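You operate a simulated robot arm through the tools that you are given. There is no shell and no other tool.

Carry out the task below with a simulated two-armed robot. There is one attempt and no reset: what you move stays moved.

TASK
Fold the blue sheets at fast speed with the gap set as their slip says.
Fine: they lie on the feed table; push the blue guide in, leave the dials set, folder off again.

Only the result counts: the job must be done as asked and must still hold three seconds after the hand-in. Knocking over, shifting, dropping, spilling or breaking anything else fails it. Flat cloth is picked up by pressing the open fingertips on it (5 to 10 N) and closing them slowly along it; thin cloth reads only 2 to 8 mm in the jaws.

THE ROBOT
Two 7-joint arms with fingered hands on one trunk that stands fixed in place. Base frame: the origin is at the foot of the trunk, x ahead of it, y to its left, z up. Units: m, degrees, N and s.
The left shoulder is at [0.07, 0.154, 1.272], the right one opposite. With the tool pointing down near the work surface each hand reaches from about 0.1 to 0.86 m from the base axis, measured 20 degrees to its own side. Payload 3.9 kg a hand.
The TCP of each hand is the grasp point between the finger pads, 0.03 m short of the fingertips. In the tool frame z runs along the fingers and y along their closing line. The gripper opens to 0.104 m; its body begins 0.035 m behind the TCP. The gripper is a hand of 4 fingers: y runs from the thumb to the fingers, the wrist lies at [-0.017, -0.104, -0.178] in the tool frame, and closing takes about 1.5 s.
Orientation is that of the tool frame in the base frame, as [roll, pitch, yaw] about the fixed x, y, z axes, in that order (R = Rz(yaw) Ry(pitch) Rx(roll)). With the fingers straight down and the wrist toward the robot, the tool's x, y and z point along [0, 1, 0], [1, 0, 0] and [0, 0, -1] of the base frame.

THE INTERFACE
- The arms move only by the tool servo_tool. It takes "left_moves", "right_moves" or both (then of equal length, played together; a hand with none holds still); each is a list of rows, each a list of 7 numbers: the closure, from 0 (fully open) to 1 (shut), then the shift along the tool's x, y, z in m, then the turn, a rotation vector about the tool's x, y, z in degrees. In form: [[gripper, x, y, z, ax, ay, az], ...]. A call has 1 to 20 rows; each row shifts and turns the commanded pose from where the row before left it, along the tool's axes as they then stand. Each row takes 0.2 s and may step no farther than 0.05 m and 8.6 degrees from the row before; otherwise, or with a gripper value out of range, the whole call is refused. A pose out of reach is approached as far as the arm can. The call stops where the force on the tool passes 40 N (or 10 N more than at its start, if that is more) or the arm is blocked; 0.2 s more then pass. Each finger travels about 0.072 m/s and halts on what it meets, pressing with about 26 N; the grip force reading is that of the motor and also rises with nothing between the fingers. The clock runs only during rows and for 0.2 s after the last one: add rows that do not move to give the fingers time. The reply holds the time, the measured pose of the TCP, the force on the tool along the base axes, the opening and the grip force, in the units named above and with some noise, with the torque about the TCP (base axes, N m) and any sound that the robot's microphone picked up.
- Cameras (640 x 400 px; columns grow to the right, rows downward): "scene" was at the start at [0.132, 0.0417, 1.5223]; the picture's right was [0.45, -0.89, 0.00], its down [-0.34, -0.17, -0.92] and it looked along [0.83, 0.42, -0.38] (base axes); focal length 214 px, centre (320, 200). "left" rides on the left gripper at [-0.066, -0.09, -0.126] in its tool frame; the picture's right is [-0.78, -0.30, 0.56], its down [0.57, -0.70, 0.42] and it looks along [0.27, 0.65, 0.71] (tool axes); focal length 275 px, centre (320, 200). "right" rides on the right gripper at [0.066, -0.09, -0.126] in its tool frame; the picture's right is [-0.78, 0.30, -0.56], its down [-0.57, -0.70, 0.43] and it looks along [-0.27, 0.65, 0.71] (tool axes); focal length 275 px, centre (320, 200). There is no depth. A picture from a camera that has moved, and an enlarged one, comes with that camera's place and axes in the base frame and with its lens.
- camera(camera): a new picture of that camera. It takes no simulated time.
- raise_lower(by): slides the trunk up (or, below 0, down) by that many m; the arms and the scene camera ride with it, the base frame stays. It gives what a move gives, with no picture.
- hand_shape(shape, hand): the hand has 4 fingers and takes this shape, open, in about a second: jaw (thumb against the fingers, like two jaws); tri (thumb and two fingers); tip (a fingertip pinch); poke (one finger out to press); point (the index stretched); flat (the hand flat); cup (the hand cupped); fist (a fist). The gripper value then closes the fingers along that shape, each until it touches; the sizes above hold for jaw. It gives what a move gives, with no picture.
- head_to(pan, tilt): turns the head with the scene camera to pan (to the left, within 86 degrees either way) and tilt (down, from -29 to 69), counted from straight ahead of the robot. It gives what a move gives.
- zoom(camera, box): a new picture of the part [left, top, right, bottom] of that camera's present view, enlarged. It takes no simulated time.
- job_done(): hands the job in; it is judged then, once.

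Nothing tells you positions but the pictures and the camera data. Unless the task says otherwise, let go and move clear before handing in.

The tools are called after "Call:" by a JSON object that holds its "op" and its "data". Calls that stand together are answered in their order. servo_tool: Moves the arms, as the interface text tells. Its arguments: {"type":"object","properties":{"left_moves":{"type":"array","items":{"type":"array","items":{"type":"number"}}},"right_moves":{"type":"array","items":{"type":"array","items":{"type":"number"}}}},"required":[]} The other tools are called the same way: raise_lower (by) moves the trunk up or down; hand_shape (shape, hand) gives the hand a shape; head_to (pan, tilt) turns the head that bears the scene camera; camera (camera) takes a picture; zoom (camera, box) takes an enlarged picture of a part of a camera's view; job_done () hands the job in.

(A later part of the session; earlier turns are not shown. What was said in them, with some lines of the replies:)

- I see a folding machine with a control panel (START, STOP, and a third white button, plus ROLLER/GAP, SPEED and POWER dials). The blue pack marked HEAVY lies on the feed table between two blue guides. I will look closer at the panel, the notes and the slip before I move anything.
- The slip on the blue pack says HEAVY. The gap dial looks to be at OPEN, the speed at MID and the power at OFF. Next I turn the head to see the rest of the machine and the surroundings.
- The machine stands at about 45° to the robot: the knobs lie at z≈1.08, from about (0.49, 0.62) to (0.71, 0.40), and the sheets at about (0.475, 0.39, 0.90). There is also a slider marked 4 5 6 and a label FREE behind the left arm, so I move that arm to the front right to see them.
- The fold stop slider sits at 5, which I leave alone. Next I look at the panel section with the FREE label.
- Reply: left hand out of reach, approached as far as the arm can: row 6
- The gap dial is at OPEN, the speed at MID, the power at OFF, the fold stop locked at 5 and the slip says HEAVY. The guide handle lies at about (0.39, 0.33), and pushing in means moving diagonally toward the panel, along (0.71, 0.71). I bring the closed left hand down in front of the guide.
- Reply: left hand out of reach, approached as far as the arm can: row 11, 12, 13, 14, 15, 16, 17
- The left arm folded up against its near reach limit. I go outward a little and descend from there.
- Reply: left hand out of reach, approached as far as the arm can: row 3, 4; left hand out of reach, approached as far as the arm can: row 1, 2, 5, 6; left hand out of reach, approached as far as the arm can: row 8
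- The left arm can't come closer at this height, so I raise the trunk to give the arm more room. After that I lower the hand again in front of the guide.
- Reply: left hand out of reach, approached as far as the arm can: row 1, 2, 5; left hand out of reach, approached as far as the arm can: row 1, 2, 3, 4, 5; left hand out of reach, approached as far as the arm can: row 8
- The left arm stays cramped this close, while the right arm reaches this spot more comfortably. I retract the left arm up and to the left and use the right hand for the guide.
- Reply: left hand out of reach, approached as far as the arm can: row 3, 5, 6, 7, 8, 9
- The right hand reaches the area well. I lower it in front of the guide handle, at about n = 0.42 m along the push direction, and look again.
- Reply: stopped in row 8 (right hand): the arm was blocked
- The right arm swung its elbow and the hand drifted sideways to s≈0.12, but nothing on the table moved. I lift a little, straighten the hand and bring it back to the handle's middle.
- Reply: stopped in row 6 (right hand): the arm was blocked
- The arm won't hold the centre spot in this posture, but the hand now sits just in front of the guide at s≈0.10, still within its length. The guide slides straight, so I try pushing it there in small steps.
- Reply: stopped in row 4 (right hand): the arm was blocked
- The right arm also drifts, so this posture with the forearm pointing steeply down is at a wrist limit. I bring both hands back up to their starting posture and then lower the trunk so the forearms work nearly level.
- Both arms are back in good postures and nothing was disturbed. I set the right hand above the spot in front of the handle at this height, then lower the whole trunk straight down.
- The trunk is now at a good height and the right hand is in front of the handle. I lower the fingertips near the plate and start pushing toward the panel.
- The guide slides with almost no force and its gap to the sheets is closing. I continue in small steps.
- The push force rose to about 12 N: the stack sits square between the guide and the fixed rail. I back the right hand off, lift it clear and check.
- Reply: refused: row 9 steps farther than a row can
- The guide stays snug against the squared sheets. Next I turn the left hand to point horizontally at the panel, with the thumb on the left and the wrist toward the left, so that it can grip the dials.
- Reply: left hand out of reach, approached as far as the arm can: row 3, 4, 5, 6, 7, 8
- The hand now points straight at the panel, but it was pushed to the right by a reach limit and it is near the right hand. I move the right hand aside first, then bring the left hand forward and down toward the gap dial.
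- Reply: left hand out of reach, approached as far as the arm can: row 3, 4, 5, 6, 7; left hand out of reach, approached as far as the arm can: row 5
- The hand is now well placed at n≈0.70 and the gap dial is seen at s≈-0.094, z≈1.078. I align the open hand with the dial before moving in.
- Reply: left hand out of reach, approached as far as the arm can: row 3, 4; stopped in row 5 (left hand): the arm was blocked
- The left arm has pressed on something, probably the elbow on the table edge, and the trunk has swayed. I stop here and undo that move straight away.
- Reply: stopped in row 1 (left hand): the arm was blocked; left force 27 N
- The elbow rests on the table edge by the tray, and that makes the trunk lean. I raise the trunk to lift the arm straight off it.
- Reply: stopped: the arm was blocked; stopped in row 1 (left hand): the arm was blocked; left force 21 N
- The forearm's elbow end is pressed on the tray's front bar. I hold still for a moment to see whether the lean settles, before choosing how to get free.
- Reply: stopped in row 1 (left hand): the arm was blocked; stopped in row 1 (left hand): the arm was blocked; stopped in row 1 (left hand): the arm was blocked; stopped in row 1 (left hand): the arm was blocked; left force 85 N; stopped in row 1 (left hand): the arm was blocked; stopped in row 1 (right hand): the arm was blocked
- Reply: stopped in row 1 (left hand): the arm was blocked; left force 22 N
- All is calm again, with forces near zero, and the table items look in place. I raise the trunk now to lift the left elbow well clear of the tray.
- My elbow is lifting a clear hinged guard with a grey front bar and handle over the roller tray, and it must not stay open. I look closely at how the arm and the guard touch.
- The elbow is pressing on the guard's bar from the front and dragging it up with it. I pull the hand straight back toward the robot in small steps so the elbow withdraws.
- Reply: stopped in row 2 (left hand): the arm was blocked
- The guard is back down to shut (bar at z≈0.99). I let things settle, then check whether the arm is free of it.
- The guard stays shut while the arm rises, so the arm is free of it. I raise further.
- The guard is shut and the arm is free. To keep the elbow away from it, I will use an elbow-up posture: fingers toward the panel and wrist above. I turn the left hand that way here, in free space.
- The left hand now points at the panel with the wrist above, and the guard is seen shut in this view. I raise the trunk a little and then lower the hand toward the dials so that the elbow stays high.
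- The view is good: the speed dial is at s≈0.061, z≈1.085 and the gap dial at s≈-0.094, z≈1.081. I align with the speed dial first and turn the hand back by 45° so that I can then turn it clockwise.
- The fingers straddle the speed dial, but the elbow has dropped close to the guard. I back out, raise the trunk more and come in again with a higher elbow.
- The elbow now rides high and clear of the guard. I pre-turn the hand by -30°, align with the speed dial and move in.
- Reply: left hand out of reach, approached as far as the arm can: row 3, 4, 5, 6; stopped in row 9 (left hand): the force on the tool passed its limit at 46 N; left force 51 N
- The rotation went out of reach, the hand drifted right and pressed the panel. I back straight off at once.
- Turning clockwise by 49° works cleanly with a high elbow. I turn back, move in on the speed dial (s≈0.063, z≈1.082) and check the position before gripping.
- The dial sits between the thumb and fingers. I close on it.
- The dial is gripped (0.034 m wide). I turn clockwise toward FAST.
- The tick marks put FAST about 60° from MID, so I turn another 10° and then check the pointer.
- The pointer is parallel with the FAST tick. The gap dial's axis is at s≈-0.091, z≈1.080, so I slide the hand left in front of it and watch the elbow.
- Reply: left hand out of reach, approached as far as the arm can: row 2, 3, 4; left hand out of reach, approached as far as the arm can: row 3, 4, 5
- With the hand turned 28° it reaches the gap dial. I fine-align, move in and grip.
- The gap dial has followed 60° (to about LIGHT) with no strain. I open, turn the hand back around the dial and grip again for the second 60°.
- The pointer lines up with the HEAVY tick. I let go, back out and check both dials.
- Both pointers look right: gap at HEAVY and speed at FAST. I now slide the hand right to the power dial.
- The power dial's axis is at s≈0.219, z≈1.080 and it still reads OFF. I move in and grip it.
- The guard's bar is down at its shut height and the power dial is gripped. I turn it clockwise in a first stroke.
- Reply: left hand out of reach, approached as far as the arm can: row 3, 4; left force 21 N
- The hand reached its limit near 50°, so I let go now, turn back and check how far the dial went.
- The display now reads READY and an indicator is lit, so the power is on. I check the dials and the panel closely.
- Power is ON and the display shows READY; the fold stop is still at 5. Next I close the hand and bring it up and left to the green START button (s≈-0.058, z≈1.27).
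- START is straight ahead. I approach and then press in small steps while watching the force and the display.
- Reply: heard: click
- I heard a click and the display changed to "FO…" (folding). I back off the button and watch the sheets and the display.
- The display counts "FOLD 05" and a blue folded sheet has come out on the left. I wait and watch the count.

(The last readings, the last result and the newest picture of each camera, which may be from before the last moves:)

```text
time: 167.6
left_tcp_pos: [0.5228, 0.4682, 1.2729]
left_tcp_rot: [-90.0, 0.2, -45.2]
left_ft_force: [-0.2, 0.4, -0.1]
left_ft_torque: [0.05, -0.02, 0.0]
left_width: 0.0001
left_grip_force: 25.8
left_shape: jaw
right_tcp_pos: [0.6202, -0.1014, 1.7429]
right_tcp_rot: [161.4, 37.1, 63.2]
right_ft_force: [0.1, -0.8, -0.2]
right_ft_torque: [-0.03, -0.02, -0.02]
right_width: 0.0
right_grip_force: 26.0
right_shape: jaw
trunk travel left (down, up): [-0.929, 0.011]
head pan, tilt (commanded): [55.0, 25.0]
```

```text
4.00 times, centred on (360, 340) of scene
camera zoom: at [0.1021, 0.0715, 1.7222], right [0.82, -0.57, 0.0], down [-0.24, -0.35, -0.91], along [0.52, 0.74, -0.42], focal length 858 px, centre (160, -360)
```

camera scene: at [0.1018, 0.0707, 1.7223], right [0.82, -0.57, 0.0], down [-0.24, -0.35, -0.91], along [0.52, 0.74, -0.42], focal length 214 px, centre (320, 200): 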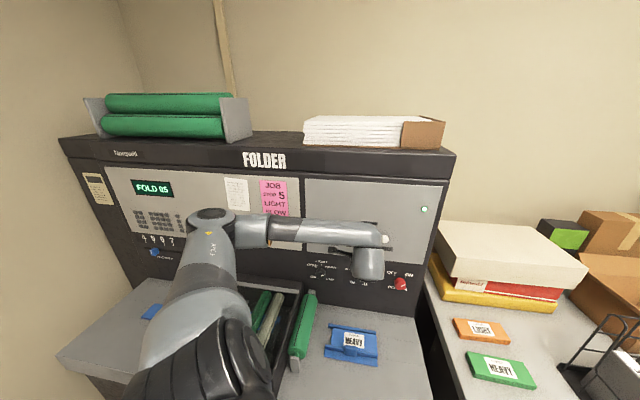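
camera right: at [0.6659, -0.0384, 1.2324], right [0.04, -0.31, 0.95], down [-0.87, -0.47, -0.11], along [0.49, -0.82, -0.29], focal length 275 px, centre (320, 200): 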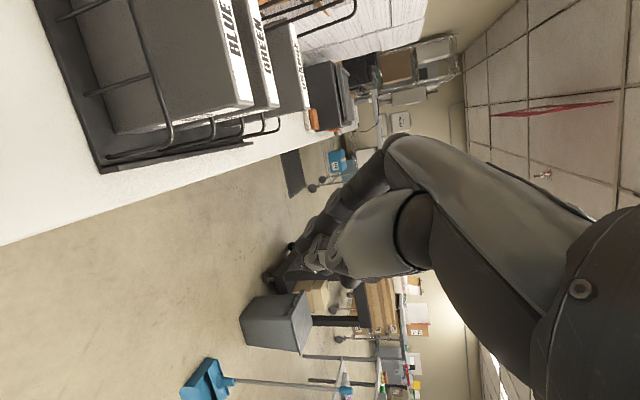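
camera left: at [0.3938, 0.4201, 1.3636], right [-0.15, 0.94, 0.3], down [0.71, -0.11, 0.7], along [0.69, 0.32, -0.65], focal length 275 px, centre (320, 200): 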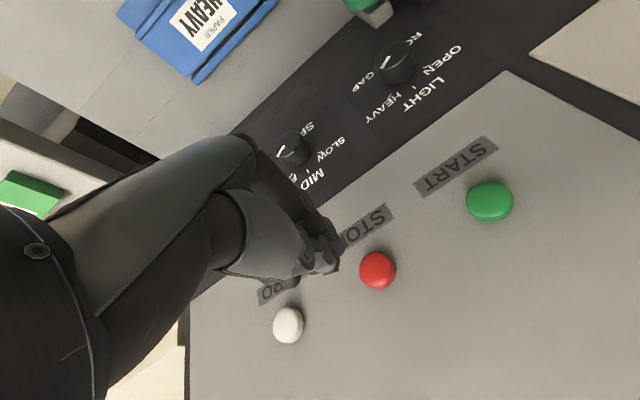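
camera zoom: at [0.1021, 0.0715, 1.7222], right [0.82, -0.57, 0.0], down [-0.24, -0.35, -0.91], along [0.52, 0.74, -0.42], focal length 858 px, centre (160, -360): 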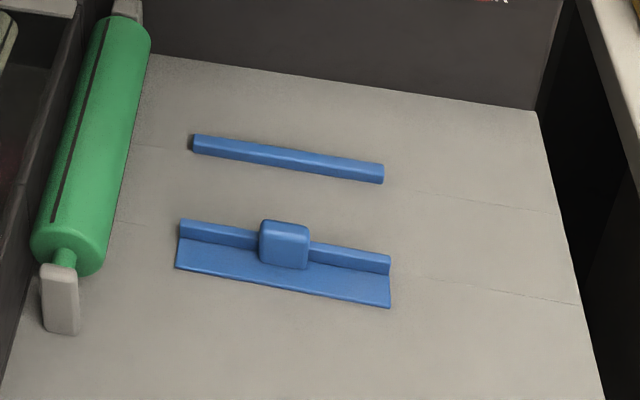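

All sheets are folded: the display reads "COUNT 35", the feed table is empty and the folder has stopped by itself. Next I turn the power back to OFF, so I return the hand to the power dial along the same path.

Call:
{"op": "servo_tool", "data": {"left_moves": [[1, 0, 0, -0.03, 0, 0, 0], [0.5, 0.03, 0, 0, 0, 0, 0], [0, 0.03, 0, 0, 0, 0, 0], [0, 0.03, 0, 0, 0, 0, 0], [0, 0.03, 0, 0, 0, 0, 0], [0, 0.03, 0.01, 0, 0, 0, 0], [0, 0.03, 0.03, 0, 0, 0, 0], [0, 0, 0.03, 0, 0, 0, 0], [0, 0, 0.03, 0, 0, 0, 0], [0, 0, 0.03, 0, 0, 0, 0], [0, 0, 0.03, 0, 0, 0, 0], [0, 0, 0.03, 0, 0, 0, 0]]}}

Call:
{"op": "camera", "data": {"camera": "left"}}

Call:
{"op": "camera", "data": {"camera": "scene"}}

```text
time: 170.2
left_tcp_pos: [0.6294, 0.3225, 1.0811]
left_tcp_rot: [-90.0, 0.2, -45.1]
left_ft_force: [0.2, 0.0, 0.7]
left_ft_torque: [-0.01, 0.01, -0.02]
left_width: 0.1036
left_grip_force: 0.1
left_shape: jaw
right_tcp_pos: [0.622, -0.1008, 1.742]
right_tcp_rot: [161.3, 37.1, 63.2]
right_ft_force: [0.2, -0.6, 0.1]
right_ft_torque: [0.0, -0.04, -0.07]
right_width: 0.0
right_grip_force: 26.1
right_shape: jaw
trunk travel left (down, up): [-0.929, 0.011]
head pan, tilt (commanded): [55.0, 25.0]
```

```text
taken
camera left: at [0.4946, 0.2802, 1.1722], right [-0.15, 0.94, 0.3], down [0.71, -0.11, 0.7], along [0.69, 0.32, -0.65], focal length 275 px, centre (320, 200)
```

left: 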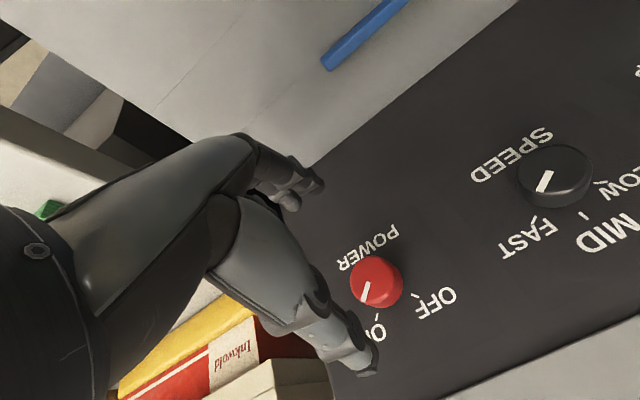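

```text
taken
camera scene: at [0.1024, 0.0715, 1.7222], right [0.82, -0.57, 0.0], down [-0.24, -0.35, -0.91], along [0.52, 0.74, -0.42], focal length 214 px, centre (320, 200)
```

scene: 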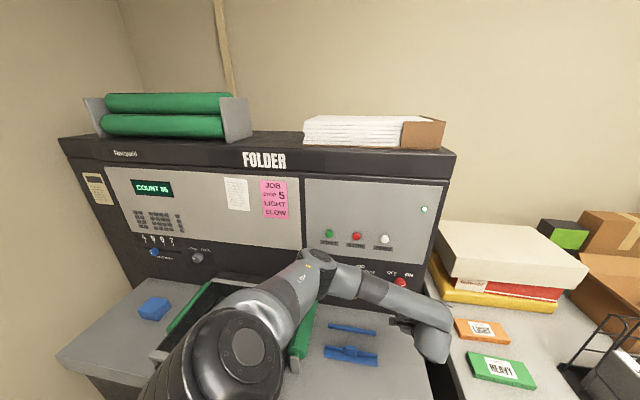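

Call:
{"op": "zoom", "data": {"camera": "scene", "box": [80, 150, 240, 350]}}

Call:
{"op": "servo_tool", "data": {"left_moves": [[0, 0, 0, 0, 0, 0, 8], [0, 0, 0, 0, 0, 0, 8], [0, 0, 0, 0, 0, 0, 8], [0, 0, 0, 0, 0, 0, 8], [0, 0, 0, 0, 0, 0, 6]]}}

Call:
{"op": "camera", "data": {"camera": "scene"}}

```text
2.00 times, centred on (160, 250) of scene
camera zoom: at [0.1024, 0.0715, 1.7222], right [0.82, -0.57, 0.0], down [-0.24, -0.35, -0.91], along [0.52, 0.74, -0.42], focal length 429 px, centre (640, 100)
```

zoom: 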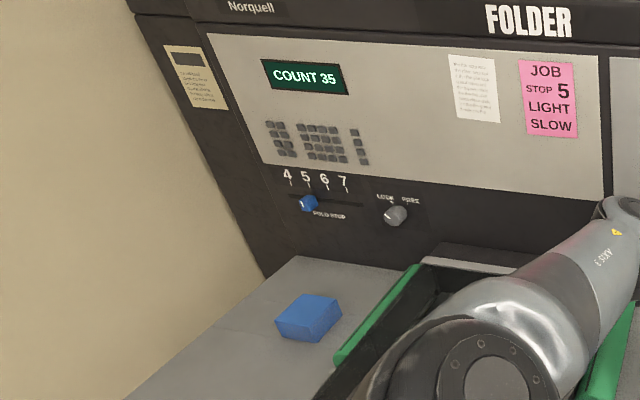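

```text
time: 171.4
left_tcp_pos: [0.6286, 0.3193, 1.0832]
left_tcp_rot: [-90.0, 38.3, -45.1]
left_ft_force: [0.5, -0.1, -0.3]
left_ft_torque: [0.0, -0.02, 0.01]
left_width: 0.1039
left_grip_force: 0.1
left_shape: jaw
right_tcp_pos: [0.6216, -0.1019, 1.7431]
right_tcp_rot: [161.4, 37.0, 63.4]
right_ft_force: [-0.4, -0.6, 0.5]
right_ft_torque: [0.03, 0.02, 0.01]
right_width: 0.0
right_grip_force: 25.9
right_shape: jaw
trunk travel left (down, up): [-0.929, 0.011]
head pan, tilt (commanded): [55.0, 25.0]
```

```text
taken
camera scene: at [0.1027, 0.0704, 1.7222], right [0.82, -0.57, 0.0], down [-0.24, -0.35, -0.91], along [0.52, 0.74, -0.42], focal length 214 px, centre (320, 200)
```

scene: 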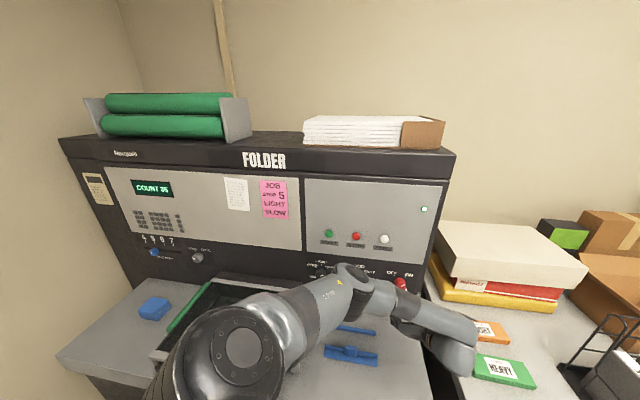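

Call:
{"op": "servo_tool", "data": {"left_moves": [[0, 0.0019, 0.0024, 0.02, 0, 0, 0], [0, 0, 0, 0.02, 0, 0, 0], [0, 0, 0, 0.02, 0, 0, 0], [0, 0, 0, 0.012, 0, 0, 0], [0, 0, 0, 0.01, 0, 0, 0], [0, 0, 0, 0.007, 0, 0, 0], [0, 0, 0, 0, 0, 0, 0]]}}

Call:
{"op": "camera", "data": {"camera": "left"}}

Call:
{"op": "camera", "data": {"camera": "scene"}}

```text
time: 173.0
left_tcp_pos: [0.6897, 0.3829, 1.0809]
left_tcp_rot: [-90.0, 38.1, -45.1]
left_ft_force: [-0.4, 0.1, -0.7]
left_ft_torque: [-0.01, -0.01, -0.01]
left_width: 0.1038
left_grip_force: 0.1
left_shape: jaw
right_tcp_pos: [0.6203, -0.1006, 1.7428]
right_tcp_rot: [161.3, 37.0, 63.2]
right_ft_force: [-0.4, -0.1, 0.2]
right_ft_torque: [0.01, 0.02, -0.01]
right_width: 0.0
right_grip_force: 25.9
right_shape: jaw
trunk travel left (down, up): [-0.929, 0.011]
head pan, tilt (commanded): [55.0, 25.0]
```

```text
taken
camera left: at [0.6043, 0.2918, 1.1918], right [0.09, 0.7, 0.71], down [0.92, -0.33, 0.2], along [0.37, 0.64, -0.67], focal length 275 px, centre (320, 200)
```

left: 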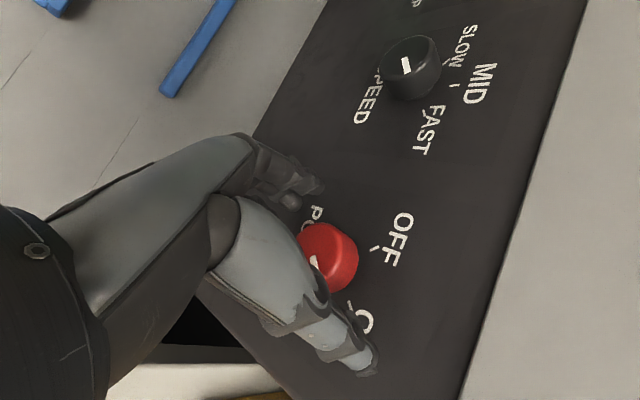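

```text
taken
camera scene: at [0.1021, 0.0713, 1.7222], right [0.82, -0.57, 0.0], down [-0.24, -0.35, -0.91], along [0.52, 0.74, -0.42], focal length 214 px, centre (320, 200)
```

scene: 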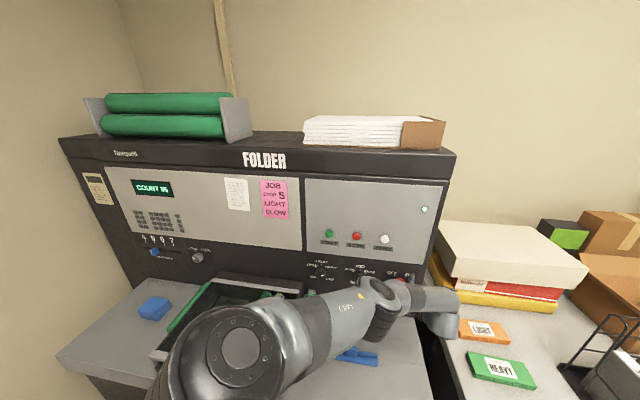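

Call:
{"op": "servo_tool", "data": {"left_moves": [[0.4, 0, 0, 0, 0, 0, 0], [0.6, 0, 0, 0, 0, 0, 0], [0.8, 0, 0, 0, 0, 0, 0], [1, 0, 0, 0, 0, 0, 0], [1, 0, 0, 0, 0, 0, 0], [1, 0, 0, 0, 0, 0, 0]]}}

Call:
{"op": "servo_tool", "data": {"left_moves": [[1, 0, 0, 0, 0, 0, -7], [1, 0, 0, 0, 0, 0, -7], [1, 0, 0, 0, 0, 0, -7], [1, 0, 0, 0, 0, 0, -7], [1, 0, 0, 0, 0, 0, -7]]}}

Call:
{"op": "camera", "data": {"camera": "left"}}

Call:
{"op": "camera", "data": {"camera": "scene"}}

```text
time: 174.4
left_tcp_pos: [0.6914, 0.3831, 1.0804]
left_tcp_rot: [-89.9, 38.2, -45.1]
left_ft_force: [3.0, -0.5, 3.9]
left_ft_torque: [0.03, -0.12, -0.01]
left_width: 0.0329
left_grip_force: 26.2
left_shape: jaw
right_tcp_pos: [0.6204, -0.1022, 1.7428]
right_tcp_rot: [161.4, 37.1, 63.2]
right_ft_force: [-0.1, -0.4, -0.1]
right_ft_torque: [0.0, -0.01, -0.02]
right_width: 0.0002
right_grip_force: 25.8
right_shape: jaw
trunk travel left (down, up): [-0.929, 0.011]
head pan, tilt (commanded): [55.0, 25.0]
```

```text
time: 175.6
left_tcp_pos: [0.6904, 0.3832, 1.0813]
left_tcp_rot: [-90.0, 2.9, -45.1]
left_ft_force: [1.2, 0.8, 2.3]
left_ft_torque: [0.02, 0.01, -0.01]
left_width: 0.0328
left_grip_force: 26.0
left_shape: jaw
right_tcp_pos: [0.6193, -0.1002, 1.7433]
right_tcp_rot: [161.3, 37.2, 63.1]
right_ft_force: [-0.3, 0.1, 0.4]
right_ft_torque: [0.0, -0.06, -0.03]
right_width: 0.0
right_grip_force: 26.0
right_shape: jaw
trunk travel left (down, up): [-0.929, 0.011]
head pan, tilt (commanded): [55.0, 25.0]
```

```text
taken
camera left: at [0.5581, 0.3383, 1.1737], right [-0.14, 0.93, 0.34], down [0.73, -0.13, 0.67], along [0.67, 0.34, -0.66], focal length 275 px, centre (320, 200)
```

left: 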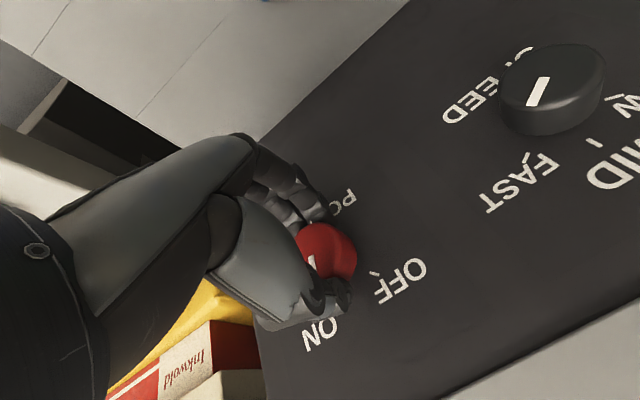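

```text
taken
camera scene: at [0.1015, 0.0722, 1.7222], right [0.82, -0.57, 0.0], down [-0.24, -0.35, -0.91], along [0.52, 0.74, -0.42], focal length 214 px, centre (320, 200)
```

scene: 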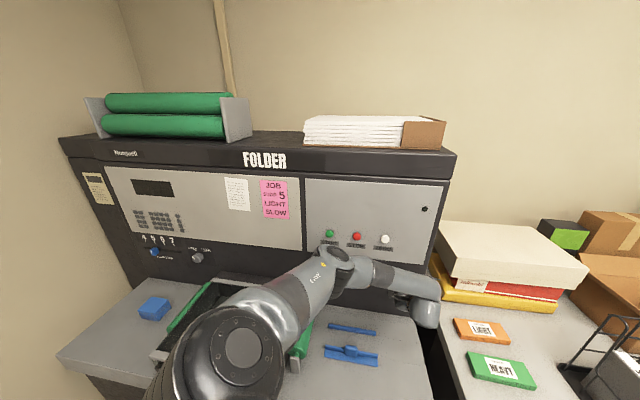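

The display has gone dark, so power has switched off already. I turn a little further so the pointer settles at OFF.

Call:
{"op": "servo_tool", "data": {"left_moves": [[1, 0, 0, 0, 0, 0, -6], [1, 0, 0, 0, 0, 0, -6]]}}

Call:
{"op": "camera", "data": {"camera": "left"}}

```text
time: 176.2
left_tcp_pos: [0.6897, 0.3834, 1.0797]
left_tcp_rot: [-90.1, -9.0, -45.2]
left_ft_force: [-0.7, 1.9, 1.7]
left_ft_torque: [0.02, -0.01, 0.03]
left_width: 0.0325
left_grip_force: 26.3
left_shape: jaw
right_tcp_pos: [0.6194, -0.0992, 1.7426]
right_tcp_rot: [161.2, 37.1, 63.1]
right_ft_force: [-0.5, 0.4, 0.6]
right_ft_torque: [0.02, 0.01, 0.0]
right_width: 0.0002
right_grip_force: 25.8
right_shape: jaw
trunk travel left (down, up): [-0.929, 0.011]
head pan, tilt (commanded): [55.0, 25.0]
```

```text
taken
camera left: at [0.5455, 0.3512, 1.1587], right [-0.18, 0.97, 0.17], down [0.62, -0.02, 0.78], along [0.76, 0.24, -0.6], focal length 275 px, centre (320, 200)
```

left: 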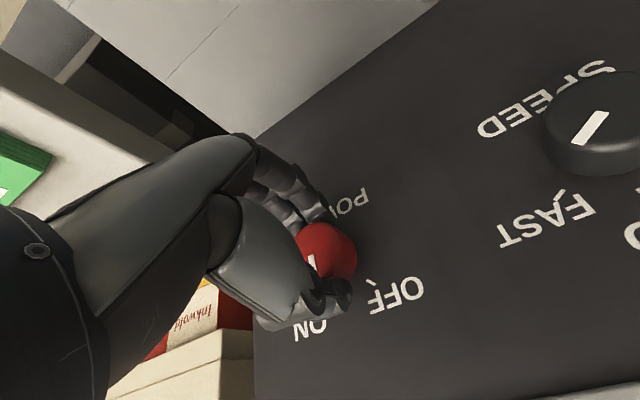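

Call:
{"op": "servo_tool", "data": {"left_moves": [[1, 0, 0, 0, 0, 0, -6], [1, 0, 0, 0, 0, 0, -5]]}}

Call:
{"op": "camera", "data": {"camera": "left"}}

Call:
{"op": "camera", "data": {"camera": "scene"}}

```text
time: 176.8
left_tcp_pos: [0.6912, 0.3836, 1.08]
left_tcp_rot: [-90.1, -20.0, -45.2]
left_ft_force: [-2.1, 3.0, -1.4]
left_ft_torque: [-0.04, 0.05, 0.08]
left_width: 0.0328
left_grip_force: 26.3
left_shape: jaw
right_tcp_pos: [0.619, -0.101, 1.7438]
right_tcp_rot: [161.3, 37.2, 63.0]
right_ft_force: [0.3, 0.0, -0.1]
right_ft_torque: [0.02, -0.02, 0.0]
right_width: 0.0
right_grip_force: 26.1
right_shape: jaw
trunk travel left (down, up): [-0.929, 0.011]
head pan, tilt (commanded): [55.0, 25.0]
```

```text
taken
camera left: at [0.536, 0.3607, 1.142], right [-0.19, 0.98, 0.01], down [0.51, 0.09, 0.85], along [0.84, 0.17, -0.52], focal length 275 px, centre (320, 200)
```

left: 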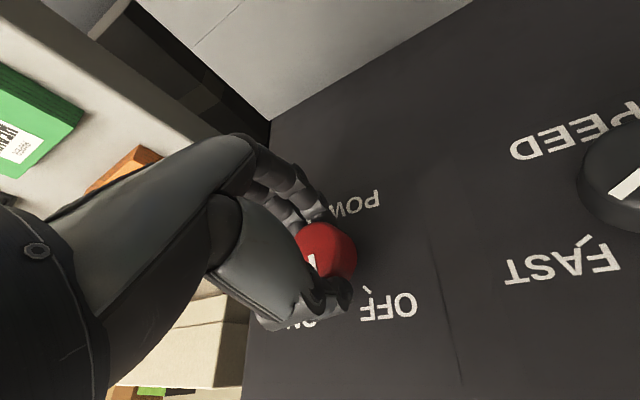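

```text
taken
camera scene: at [0.1016, 0.0728, 1.7221], right [0.82, -0.57, 0.0], down [-0.24, -0.35, -0.91], along [0.52, 0.74, -0.42], focal length 214 px, centre (320, 200)
```

scene: 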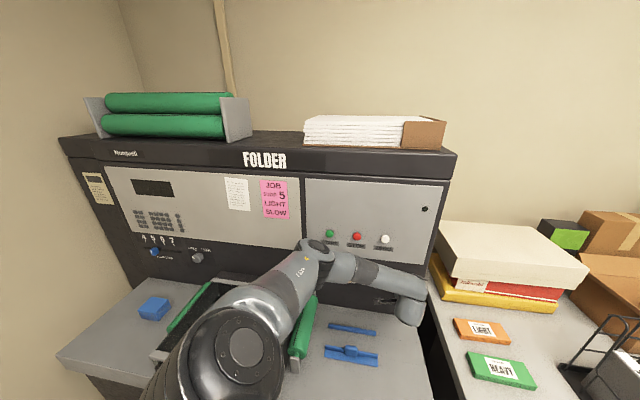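

Call:
{"op": "servo_tool", "data": {"left_moves": [[0.6, 0, 0, 0, 0, 0, 0], [0.3, 0, 0, 0, 0, 0, 0], [0, 0, 0, 0, 0, 0, 0], [0, 0, 0, 0, 0, 0, 0], [0, 0, 0, -0.01, 0, 0, 0], [0, 0, 0, -0.02, 0, 0, 0], [0, 0, 0, -0.02, 0, 0, 0], [0, 0, 0, -0.02, 0, 0, 0], [0, 0, 0, -0.02, 0, 0, 7], [0, 0, 0, 0, 0, 0, 7], [0, 0, 0, 0, 0, 0, 6]]}}

Call:
{"op": "camera", "data": {"camera": "left"}}

Call:
{"op": "zoom", "data": {"camera": "left", "box": [310, 220, 480, 360]}}

Call:
{"op": "camera", "data": {"camera": "scene"}}

```text
time: 179.2
left_tcp_pos: [0.6283, 0.319, 1.0814]
left_tcp_rot: [-90.0, 0.4, -45.1]
left_ft_force: [-0.3, -0.5, 0.6]
left_ft_torque: [-0.02, 0.02, 0.0]
left_width: 0.1038
left_grip_force: 0.0
left_shape: jaw
right_tcp_pos: [0.6208, -0.1026, 1.7427]
right_tcp_rot: [161.3, 37.1, 63.1]
right_ft_force: [0.1, 0.5, -1.1]
right_ft_torque: [-0.04, -0.03, 0.0]
right_width: 0.0
right_grip_force: 26.0
right_shape: jaw
trunk travel left (down, up): [-0.929, 0.011]
head pan, tilt (commanded): [55.0, 25.0]
```

```text
taken
camera left: at [0.4926, 0.2773, 1.1712], right [-0.15, 0.94, 0.3], down [0.71, -0.11, 0.7], along [0.69, 0.32, -0.65], focal length 275 px, centre (320, 200)
```

left: 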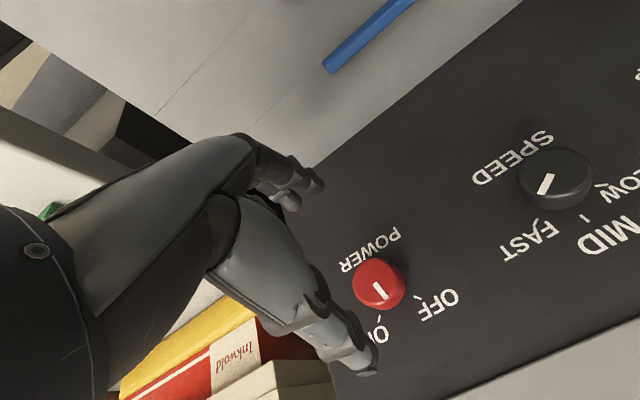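

```text
2.86 times, centred on (395, 290) of left
camera zoom: at [0.4926, 0.2773, 1.1712], right [-0.15, 0.94, 0.3], down [0.71, -0.11, 0.7], along [0.69, 0.32, -0.65], focal length 786 px, centre (106, -57)
```

zoom: 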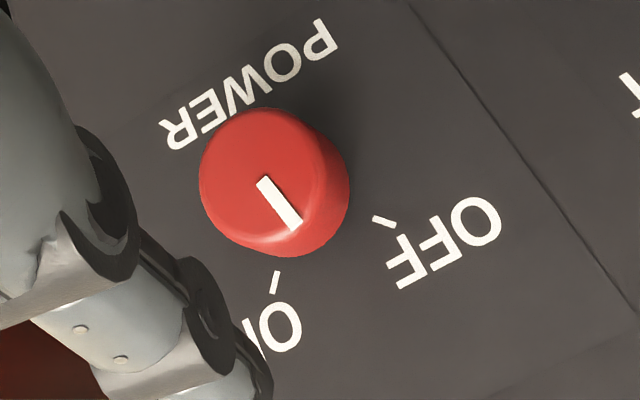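

```text
taken
camera scene: at [0.1027, 0.0713, 1.7222], right [0.82, -0.57, 0.0], down [-0.24, -0.35, -0.91], along [0.52, 0.74, -0.42], focal length 214 px, centre (320, 200)
```

scene: 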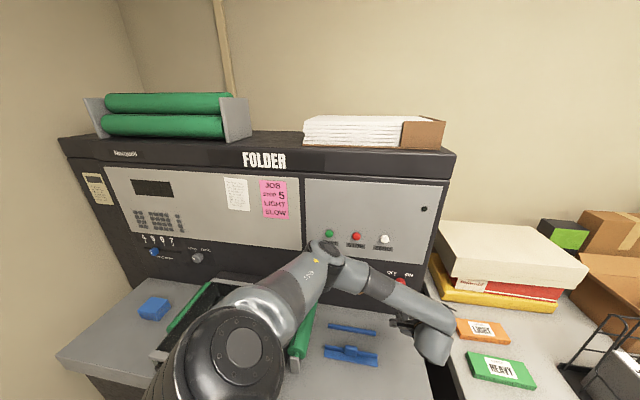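

The folder is off, but the pointer sits between ON and OFF. I make a second counterclockwise stroke to bring it fully to OFF.

Call:
{"op": "servo_tool", "data": {"left_moves": [[0, 0, 0, 0, 0, 0, 8], [0, 0, 0, 0, 0, 0, 8], [0, 0, 0, 0, 0, 0, 8], [0, 0.0013, 0, 0.02, 0, 0, 0], [0, 0, 0, 0.02, 0, 0, 0], [0, 0, 0, 0.02, 0, 0, 0], [0, 0, 0, 0.012, 0, 0, 0], [0, 0, 0, 0.01, 0, 0, 0], [0, 0, 0, 0.008, 0, 0, 0], [0, 0, 0, 0, 0, 0, 0]]}}

Call:
{"op": "camera", "data": {"camera": "left"}}

```text
time: 181.4
left_tcp_pos: [0.6922, 0.3823, 1.0808]
left_tcp_rot: [-90.0, 24.0, -45.2]
left_ft_force: [0.4, 0.1, 0.1]
left_ft_torque: [0.02, -0.01, -0.03]
left_width: 0.1035
left_grip_force: 0.0
left_shape: jaw
right_tcp_pos: [0.6205, -0.1018, 1.7433]
right_tcp_rot: [161.3, 37.0, 63.1]
right_ft_force: [0.7, 1.0, -0.6]
right_ft_torque: [-0.02, 0.02, -0.02]
right_width: 0.0
right_grip_force: 26.0
right_shape: jaw
trunk travel left (down, up): [-0.929, 0.011]
head pan, tilt (commanded): [55.0, 25.0]
```

```text
taken
camera left: at [0.5869, 0.3109, 1.1889], right [-0.02, 0.81, 0.59], down [0.87, -0.27, 0.41], along [0.49, 0.52, -0.7], focal length 275 px, centre (320, 200)
```

left: 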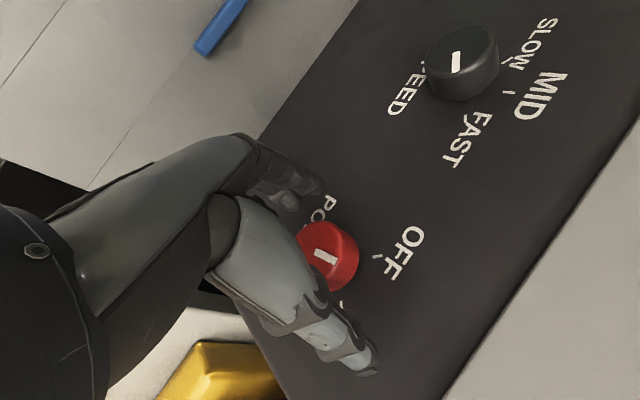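

Call:
{"op": "servo_tool", "data": {"left_moves": [[0.4, 0, 0, 0, 0, 0, 0], [0.6, 0, 0, 0, 0, 0, 0], [0.8, 0, 0, 0, 0, 0, 0], [1, 0, 0, 0, 0, 0, 0], [1, 0, 0, 0, 0, 0, 0], [1, 0, 0, 0, 0, 0, 0], [1, 0, 0, 0, 0, 0, -7], [1, 0, 0, 0, 0, 0, -7], [1, 0, 0, 0, 0, 0, -7], [1, 0, 0, 0, 0, 0, -7]]}}

Call:
{"op": "zoom", "data": {"camera": "left", "box": [270, 180, 450, 340]}}

```text
time: 183.6
left_tcp_pos: [0.6922, 0.3831, 1.0798]
left_tcp_rot: [-90.0, -4.2, -45.2]
left_ft_force: [1.7, 1.7, 5.1]
left_ft_torque: [0.07, -0.1, 0.01]
left_width: 0.0329
left_grip_force: 26.1
left_shape: jaw
right_tcp_pos: [0.619, -0.1001, 1.7433]
right_tcp_rot: [161.3, 37.2, 63.1]
right_ft_force: [-0.2, 0.2, 0.7]
right_ft_torque: [0.02, 0.02, 0.02]
right_width: 0.0001
right_grip_force: 26.6
right_shape: jaw
trunk travel left (down, up): [-0.929, 0.011]
head pan, tilt (commanded): [55.0, 25.0]
```

```text
2.50 times, centred on (360, 260) of left
camera zoom: at [0.5522, 0.3456, 1.165], right [-0.17, 0.96, 0.24], down [0.67, -0.07, 0.74], along [0.72, 0.28, -0.63], focal length 688 px, centre (220, 50)
```

zoom: 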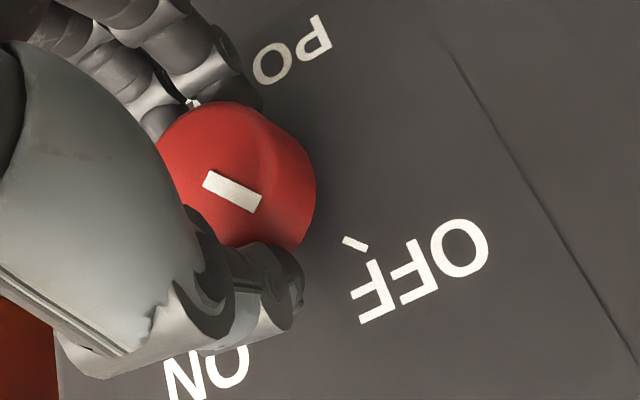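

Call:
{"op": "servo_tool", "data": {"left_moves": [[1, 0, 0, 0, 0, 0, -5], [1, 0, 0, 0, 0, 0, -5], [1, 0, 0, 0, 0, 0, -4]]}}

Call:
{"op": "zoom", "data": {"camera": "left", "box": [270, 180, 450, 340]}}

```text
time: 184.4
left_tcp_pos: [0.6905, 0.3834, 1.0789]
left_tcp_rot: [-90.0, -17.9, -45.1]
left_ft_force: [-3.0, 6.6, 3.4]
left_ft_torque: [0.23, 0.28, 0.15]
left_width: 0.0321
left_grip_force: 25.8
left_shape: jaw
right_tcp_pos: [0.6197, -0.1, 1.7437]
right_tcp_rot: [161.2, 37.2, 63.1]
right_ft_force: [1.4, 0.0, -0.1]
right_ft_torque: [0.02, -0.02, -0.03]
right_width: 0.0
right_grip_force: 26.0
right_shape: jaw
trunk travel left (down, up): [-0.929, 0.011]
head pan, tilt (commanded): [55.0, 25.0]
```

```text
2.50 times, centred on (360, 260) of left
camera zoom: at [0.5382, 0.3596, 1.1447], right [-0.19, 0.98, 0.04], down [0.53, 0.07, 0.84], along [0.82, 0.19, -0.54], focal length 688 px, centre (220, 50)
```

zoom: 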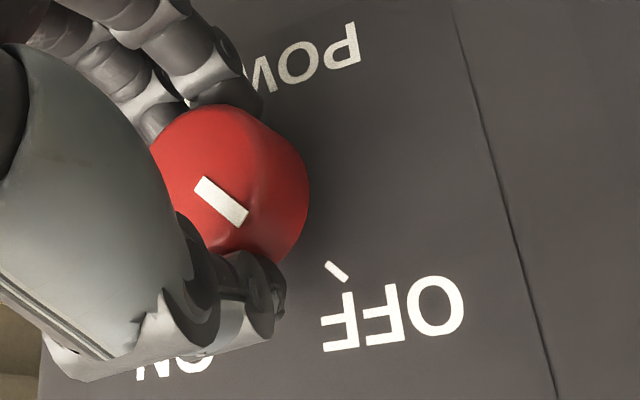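

The torque rose: the dial is at its stop and the pointer is parallel with the OFF tick. I let go and back away.

Call:
{"op": "servo_tool", "data": {"left_moves": [[0.6, 0, 0, 0, 0, 0, 0], [0.3, 0, 0, 0, 0, 0, 0], [0, 0, 0, 0, 0, 0, 0], [0, 0, 0, 0, 0, 0, 0], [0, 0, 0, -0.01, 0, 0, 0], [0, 0, 0, -0.02, 0, 0, 0], [0, 0, 0, -0.02, 0, 0, 0], [0, 0, 0, -0.02, 0, 0, 0], [0, 0, 0, -0.02, 0, 0, 6], [0, 0, 0, 0, 0, 0, 6], [0, 0, 0, 0, 0, 0, 6]]}}

Call:
{"op": "zoom", "data": {"camera": "left", "box": [310, 220, 480, 360]}}

Call:
{"op": "camera", "data": {"camera": "scene"}}

```text
time: 186.8
left_tcp_pos: [0.6274, 0.3174, 1.0819]
left_tcp_rot: [-90.0, 0.2, -45.1]
left_ft_force: [-0.4, 0.4, -0.1]
left_ft_torque: [0.02, 0.01, -0.03]
left_width: 0.1038
left_grip_force: 0.1
left_shape: jaw
right_tcp_pos: [0.6203, -0.102, 1.7426]
right_tcp_rot: [161.3, 37.0, 63.1]
right_ft_force: [-0.5, 0.0, 0.3]
right_ft_torque: [-0.02, 0.0, 0.01]
right_width: 0.0001
right_grip_force: 26.4
right_shape: jaw
trunk travel left (down, up): [-0.929, 0.011]
head pan, tilt (commanded): [55.0, 25.0]
```

```text
2.86 times, centred on (395, 290) of left
camera zoom: at [0.4933, 0.2767, 1.1703], right [-0.15, 0.94, 0.3], down [0.71, -0.11, 0.7], along [0.69, 0.32, -0.65], focal length 786 px, centre (106, -57)
```

zoom: 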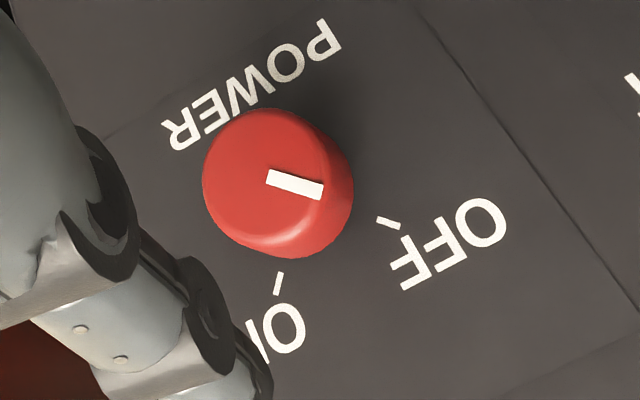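

```text
taken
camera scene: at [0.1027, 0.0716, 1.7222], right [0.82, -0.57, 0.0], down [-0.24, -0.35, -0.91], along [0.52, 0.74, -0.42], focal length 214 px, centre (320, 200)
```

scene: 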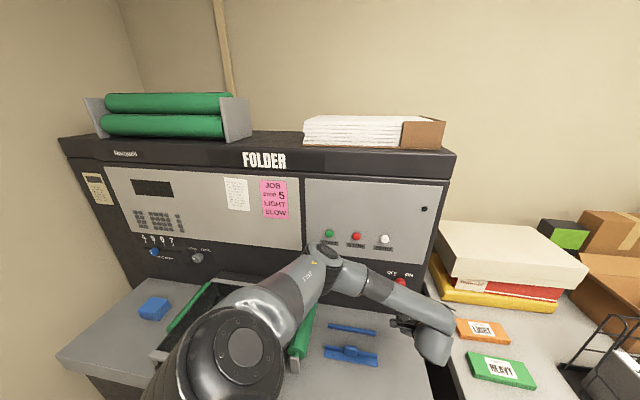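

Power now points at OFF as it did at the start, and the display is dark. I lift the hand clear and do a last check of the dials, guide, guard and output.

Call:
{"op": "servo_tool", "data": {"left_moves": [[0, 0, -0.03, -0.005, 0, 0, 0], [0, 0, -0.03, -0.005, 0, 0, 0], [0, 0, -0.03, -0.005, 0, 0, 0], [0, -0.02, -0.03, -0.005, 0, 0, 0], [0, -0.03, -0.03, 0, 0, 0, 0], [0, -0.03, -0.03, 0, 0, 0, 0], [0, -0.03, -0.02, 0, 0, 0, 0], [0, -0.03, 0, 0, 0, 0, 0], [0, -0.03, 0, 0, 0, 0, 0]]}}

Call:
{"op": "camera", "data": {"camera": "left"}}

Call:
{"op": "camera", "data": {"camera": "scene"}}

```text
time: 188.8
left_tcp_pos: [0.4935, 0.4257, 1.2794]
left_tcp_rot: [-90.0, 0.1, -45.1]
left_ft_force: [-0.8, 0.7, -0.2]
left_ft_torque: [-0.01, 0.03, 0.0]
left_width: 0.1036
left_grip_force: 0.1
left_shape: jaw
right_tcp_pos: [0.6185, -0.0989, 1.7433]
right_tcp_rot: [161.2, 37.2, 63.0]
right_ft_force: [0.3, 0.3, 0.2]
right_ft_torque: [-0.03, -0.04, -0.02]
right_width: 0.0
right_grip_force: 26.4
right_shape: jaw
trunk travel left (down, up): [-0.929, 0.011]
head pan, tilt (commanded): [55.0, 25.0]
```

```text
taken
camera left: at [0.3583, 0.3851, 1.3688], right [-0.15, 0.94, 0.3], down [0.71, -0.11, 0.7], along [0.69, 0.32, -0.65], focal length 275 px, centre (320, 200)
```

left: 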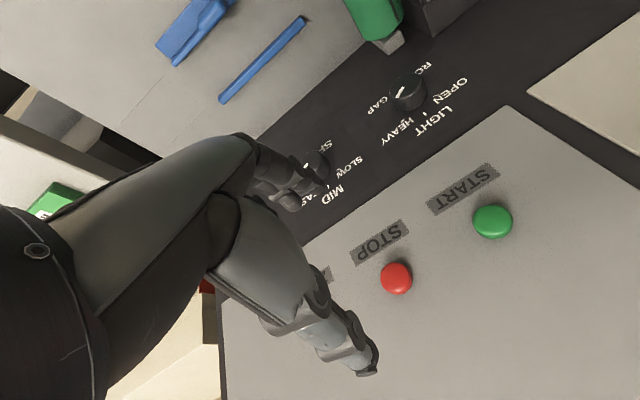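

```text
taken
camera scene: at [0.0999, 0.0729, 1.7223], right [0.82, -0.57, 0.0], down [-0.24, -0.35, -0.91], along [0.52, 0.74, -0.42], focal length 214 px, centre (320, 200)
```

scene: 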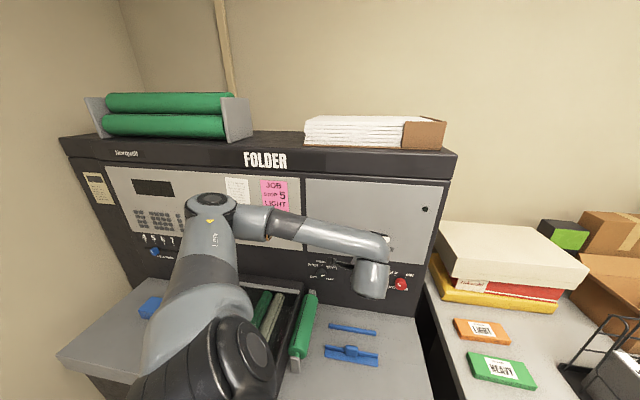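

Call:
{"op": "zoom", "data": {"camera": "left", "box": [350, 50, 490, 150]}}

Call:
{"op": "servo_tool", "data": {"left_moves": [[0, 0, -0.04, -0.01, 0, 0, 0], [0, 0, -0.04, -0.01, 0, 0, 0], [0, 0, -0.04, -0.01, 0, 0, 0], [0, 0.02, -0.04, -0.01, 0, 0, 0], [0, 0.03, -0.03, -0.01, 0, 0, 0], [0, 0.03, 0, -0.01, 0, 0, 0], [0, 0.03, 0, 0, 0, 0, 0], [0, 0.03, 0, 0, 0, 0, 0]]}}

Call:
{"op": "camera", "data": {"camera": "scene"}}

Call:
{"op": "head_to", "data": {"pan": 70, "tilt": 40}}

Call:
{"op": "camera", "data": {"camera": "scene"}}

```text
4.00 times, centred on (420, 100) of left
camera zoom: at [0.3583, 0.3851, 1.3688], right [-0.15, 0.94, 0.3], down [0.71, -0.11, 0.7], along [0.69, 0.32, -0.65], focal length 1101 px, centre (-80, 600)
```

zoom: 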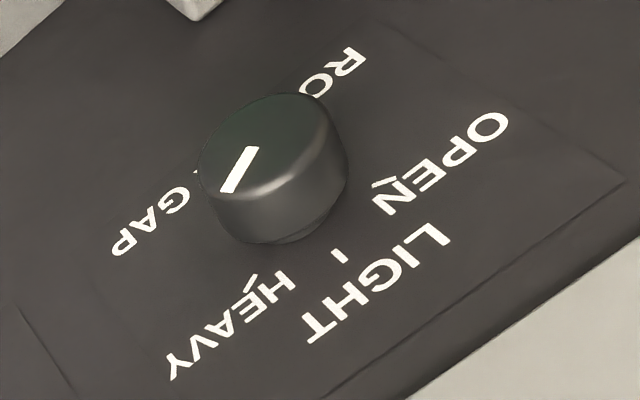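

```text
time: 190.6
left_tcp_pos: [0.5534, 0.2816, 1.4703]
left_tcp_rot: [-90.0, 0.2, -45.2]
left_ft_force: [-0.5, -0.1, 1.1]
left_ft_torque: [0.01, -0.01, 0.0]
left_width: 0.1039
left_grip_force: 0.1
left_shape: jaw
right_tcp_pos: [0.6227, -0.1042, 1.7413]
right_tcp_rot: [161.5, 37.1, 63.2]
right_ft_force: [-0.3, 0.6, -1.5]
right_ft_torque: [0.04, 0.0, -0.01]
right_width: 0.0
right_grip_force: 25.7
right_shape: jaw
trunk travel left (down, up): [-0.929, 0.011]
head pan, tilt (commanded): [55.0, 25.0]
```

```text
taken
camera scene: at [0.1042, 0.0701, 1.7221], right [0.82, -0.57, 0.0], down [-0.24, -0.35, -0.91], along [0.52, 0.74, -0.42], focal length 214 px, centre (320, 200)
```

scene: 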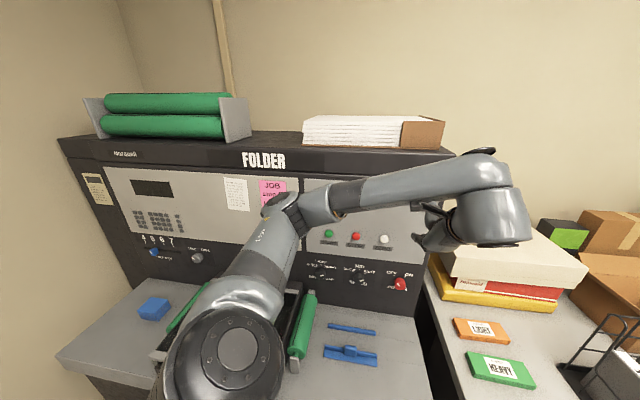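

```text
time: 191.4
left_tcp_pos: [0.5518, 0.2814, 1.4699]
left_tcp_rot: [-90.0, 0.2, -45.2]
left_ft_force: [0.4, -0.6, 0.6]
left_ft_torque: [0.03, 0.03, 0.0]
left_width: 0.1039
left_grip_force: 0.1
left_shape: jaw
right_tcp_pos: [0.6216, -0.1018, 1.7416]
right_tcp_rot: [161.4, 37.1, 63.2]
right_ft_force: [0.0, 0.7, 0.5]
right_ft_torque: [0.0, -0.01, 0.0]
right_width: 0.0003
right_grip_force: 26.3
right_shape: jaw
trunk travel left (down, up): [-0.929, 0.011]
head pan, tilt (commanded): [70.0, 40.0]
```

```text
taken
camera scene: at [0.0793, 0.0753, 1.6989], right [0.94, -0.34, 0.0], down [-0.22, -0.6, -0.77], along [0.26, 0.72, -0.64], focal length 214 px, centre (320, 200)
```

scene: 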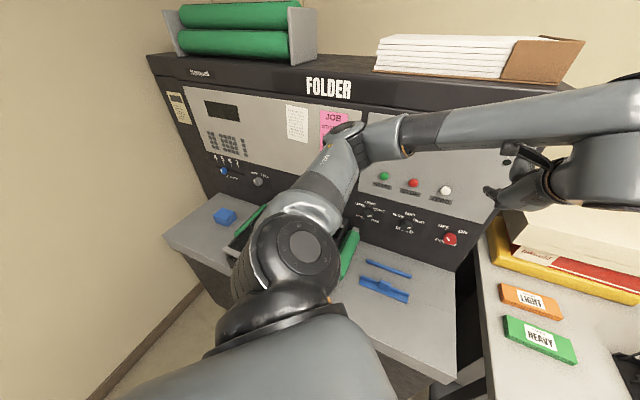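

Call:
{"op": "zoom", "data": {"camera": "scene", "box": [150, 140, 420, 310]}}

Call:
{"op": "zoom", "data": {"camera": "scene", "box": [340, 160, 480, 310]}}

```text
2.35 times, centred on (285, 225) of scene
camera zoom: at [0.0793, 0.0753, 1.6989], right [0.94, -0.34, 0.0], down [-0.22, -0.6, -0.77], along [0.26, 0.72, -0.64], focal length 505 px, centre (402, 141)
```

zoom: 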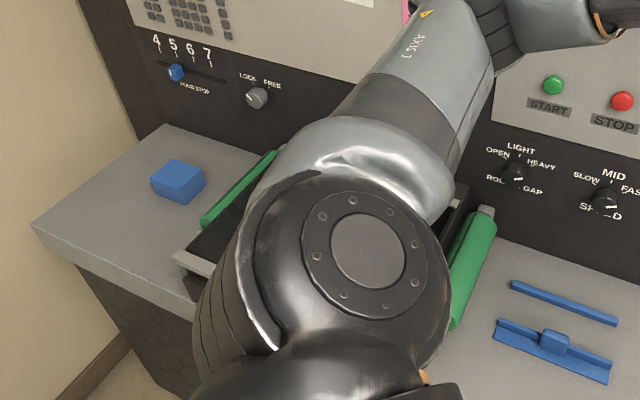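

```text
2.67 times, centred on (410, 235) of scene
camera zoom: at [0.0793, 0.0753, 1.6989], right [0.94, -0.34, 0.0], down [-0.22, -0.6, -0.77], along [0.26, 0.72, -0.64], focal length 572 px, centre (80, 107)
```

zoom: 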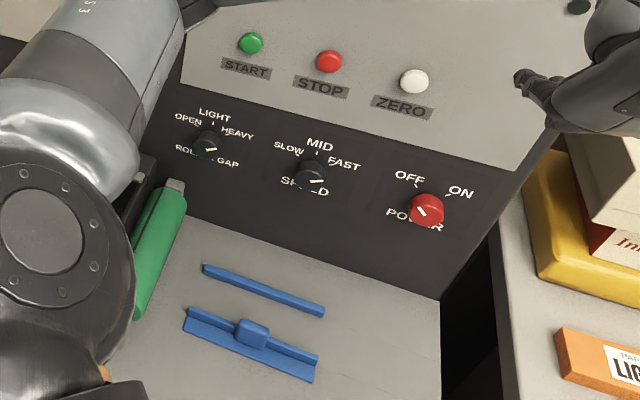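

Call:
{"op": "head_to", "data": {"pan": -5, "tilt": 35}}

Call:
{"op": "camera", "data": {"camera": "scene"}}

Call:
{"op": "head_to", "data": {"pan": 85, "tilt": 55}}

Call:
{"op": "camera", "data": {"camera": "scene"}}

```text
time: 192.8
left_tcp_pos: [0.5514, 0.2841, 1.4701]
left_tcp_rot: [-90.0, 0.1, -45.2]
left_ft_force: [0.8, 0.4, -0.7]
left_ft_torque: [0.01, 0.02, 0.03]
left_width: 0.1038
left_grip_force: 0.0
left_shape: jaw
right_tcp_pos: [0.6212, -0.103, 1.7421]
right_tcp_rot: [161.2, 37.1, 63.1]
right_ft_force: [1.3, 0.0, -0.5]
right_ft_torque: [-0.01, 0.03, 0.02]
right_width: 0.0
right_grip_force: 25.8
right_shape: jaw
trunk travel left (down, up): [-0.929, 0.011]
head pan, tilt (commanded): [-5.0, 35.0]
```

```text
taken
camera scene: at [0.1372, -0.0117, 1.7064], right [-0.09, -1.0, 0.0], down [-0.57, 0.05, -0.82], along [0.82, -0.07, -0.57], focal length 214 px, centre (320, 200)
```

scene: 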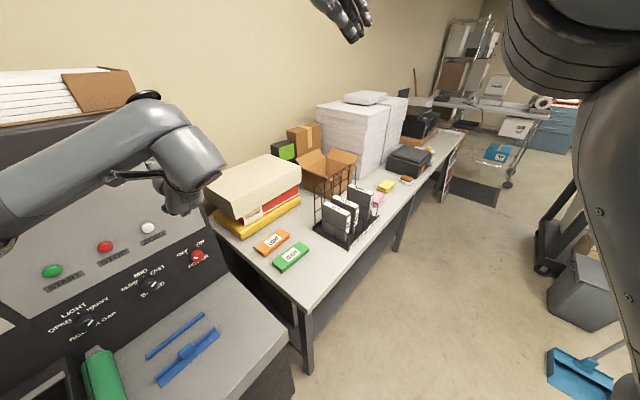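

```text
time: 194.5
left_tcp_pos: [0.5513, 0.2812, 1.4708]
left_tcp_rot: [-90.0, 0.2, -45.1]
left_ft_force: [-0.2, -0.7, 0.2]
left_ft_torque: [-0.01, 0.03, -0.03]
left_width: 0.1039
left_grip_force: 0.1
left_shape: jaw
right_tcp_pos: [0.6208, -0.1024, 1.7428]
right_tcp_rot: [161.3, 37.0, 63.2]
right_ft_force: [-0.4, -0.2, 0.8]
right_ft_torque: [0.0, 0.01, 0.02]
right_width: 0.0001
right_grip_force: 25.3
right_shape: jaw
trunk travel left (down, up): [-0.929, 0.011]
head pan, tilt (commanded): [85.0, 55.0]
```

```text
taken
camera scene: at [0.0556, 0.0678, 1.6782], right [1.0, -0.09, 0.0], down [-0.07, -0.82, -0.57], along [0.05, 0.57, -0.82], focal length 214 px, centre (320, 200)
```

scene: 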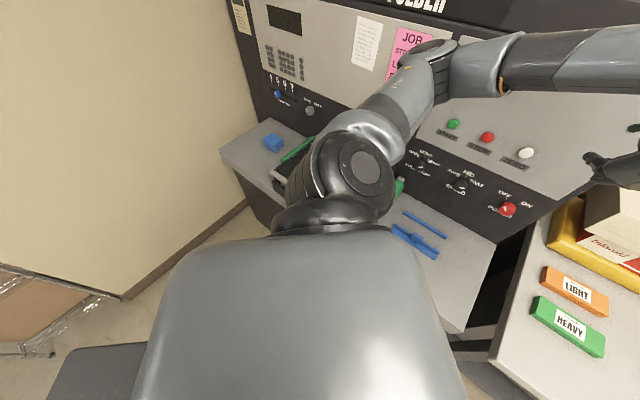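

Final check: the blue sheets lie folded at the output, the feed table is empty and the guide is still in. The gap points to HEAVY, the speed to FAST and the power to OFF. The fold stop is at 5 and the items on the side table are undisturbed. The folder is off and both hands are clear, so I hand in the job.

Call:
{"op": "job_done", "data": {}}

```text
The job is handed in.
```

The blue sheets are folded: the display read "COUNT 35" and the folded stack is on the output side. The folder stopped on its own once the feed table was empty.

- **Gap and speed:** the gap is set to HEAVY, as the slip on the blue pack says, and the speed to FAST. I ignored the pink job card's LIGHT and SLOW, since you asked for fast and the slip.
- **Guide:** the blue guide is pushed in and was left there.
- **Power:** the folder is off again, with the dial at OFF and the display dark.
- **Left alone:** the fold stop is still at 5 and locked.

**Arm contact with the folder:** while I was reaching for the gap dial, my left elbow caught the clear guard over the roller tray. The robot swayed hard and the guard was lifted partway. The guard went back to its shut height before I started the folder, and I saw nothing else out of place. My elbow was also right beside the WIND OUT knob. I only saw that knob during the contact, with its pointer upright, so I can't say for certain that it didn't turn.
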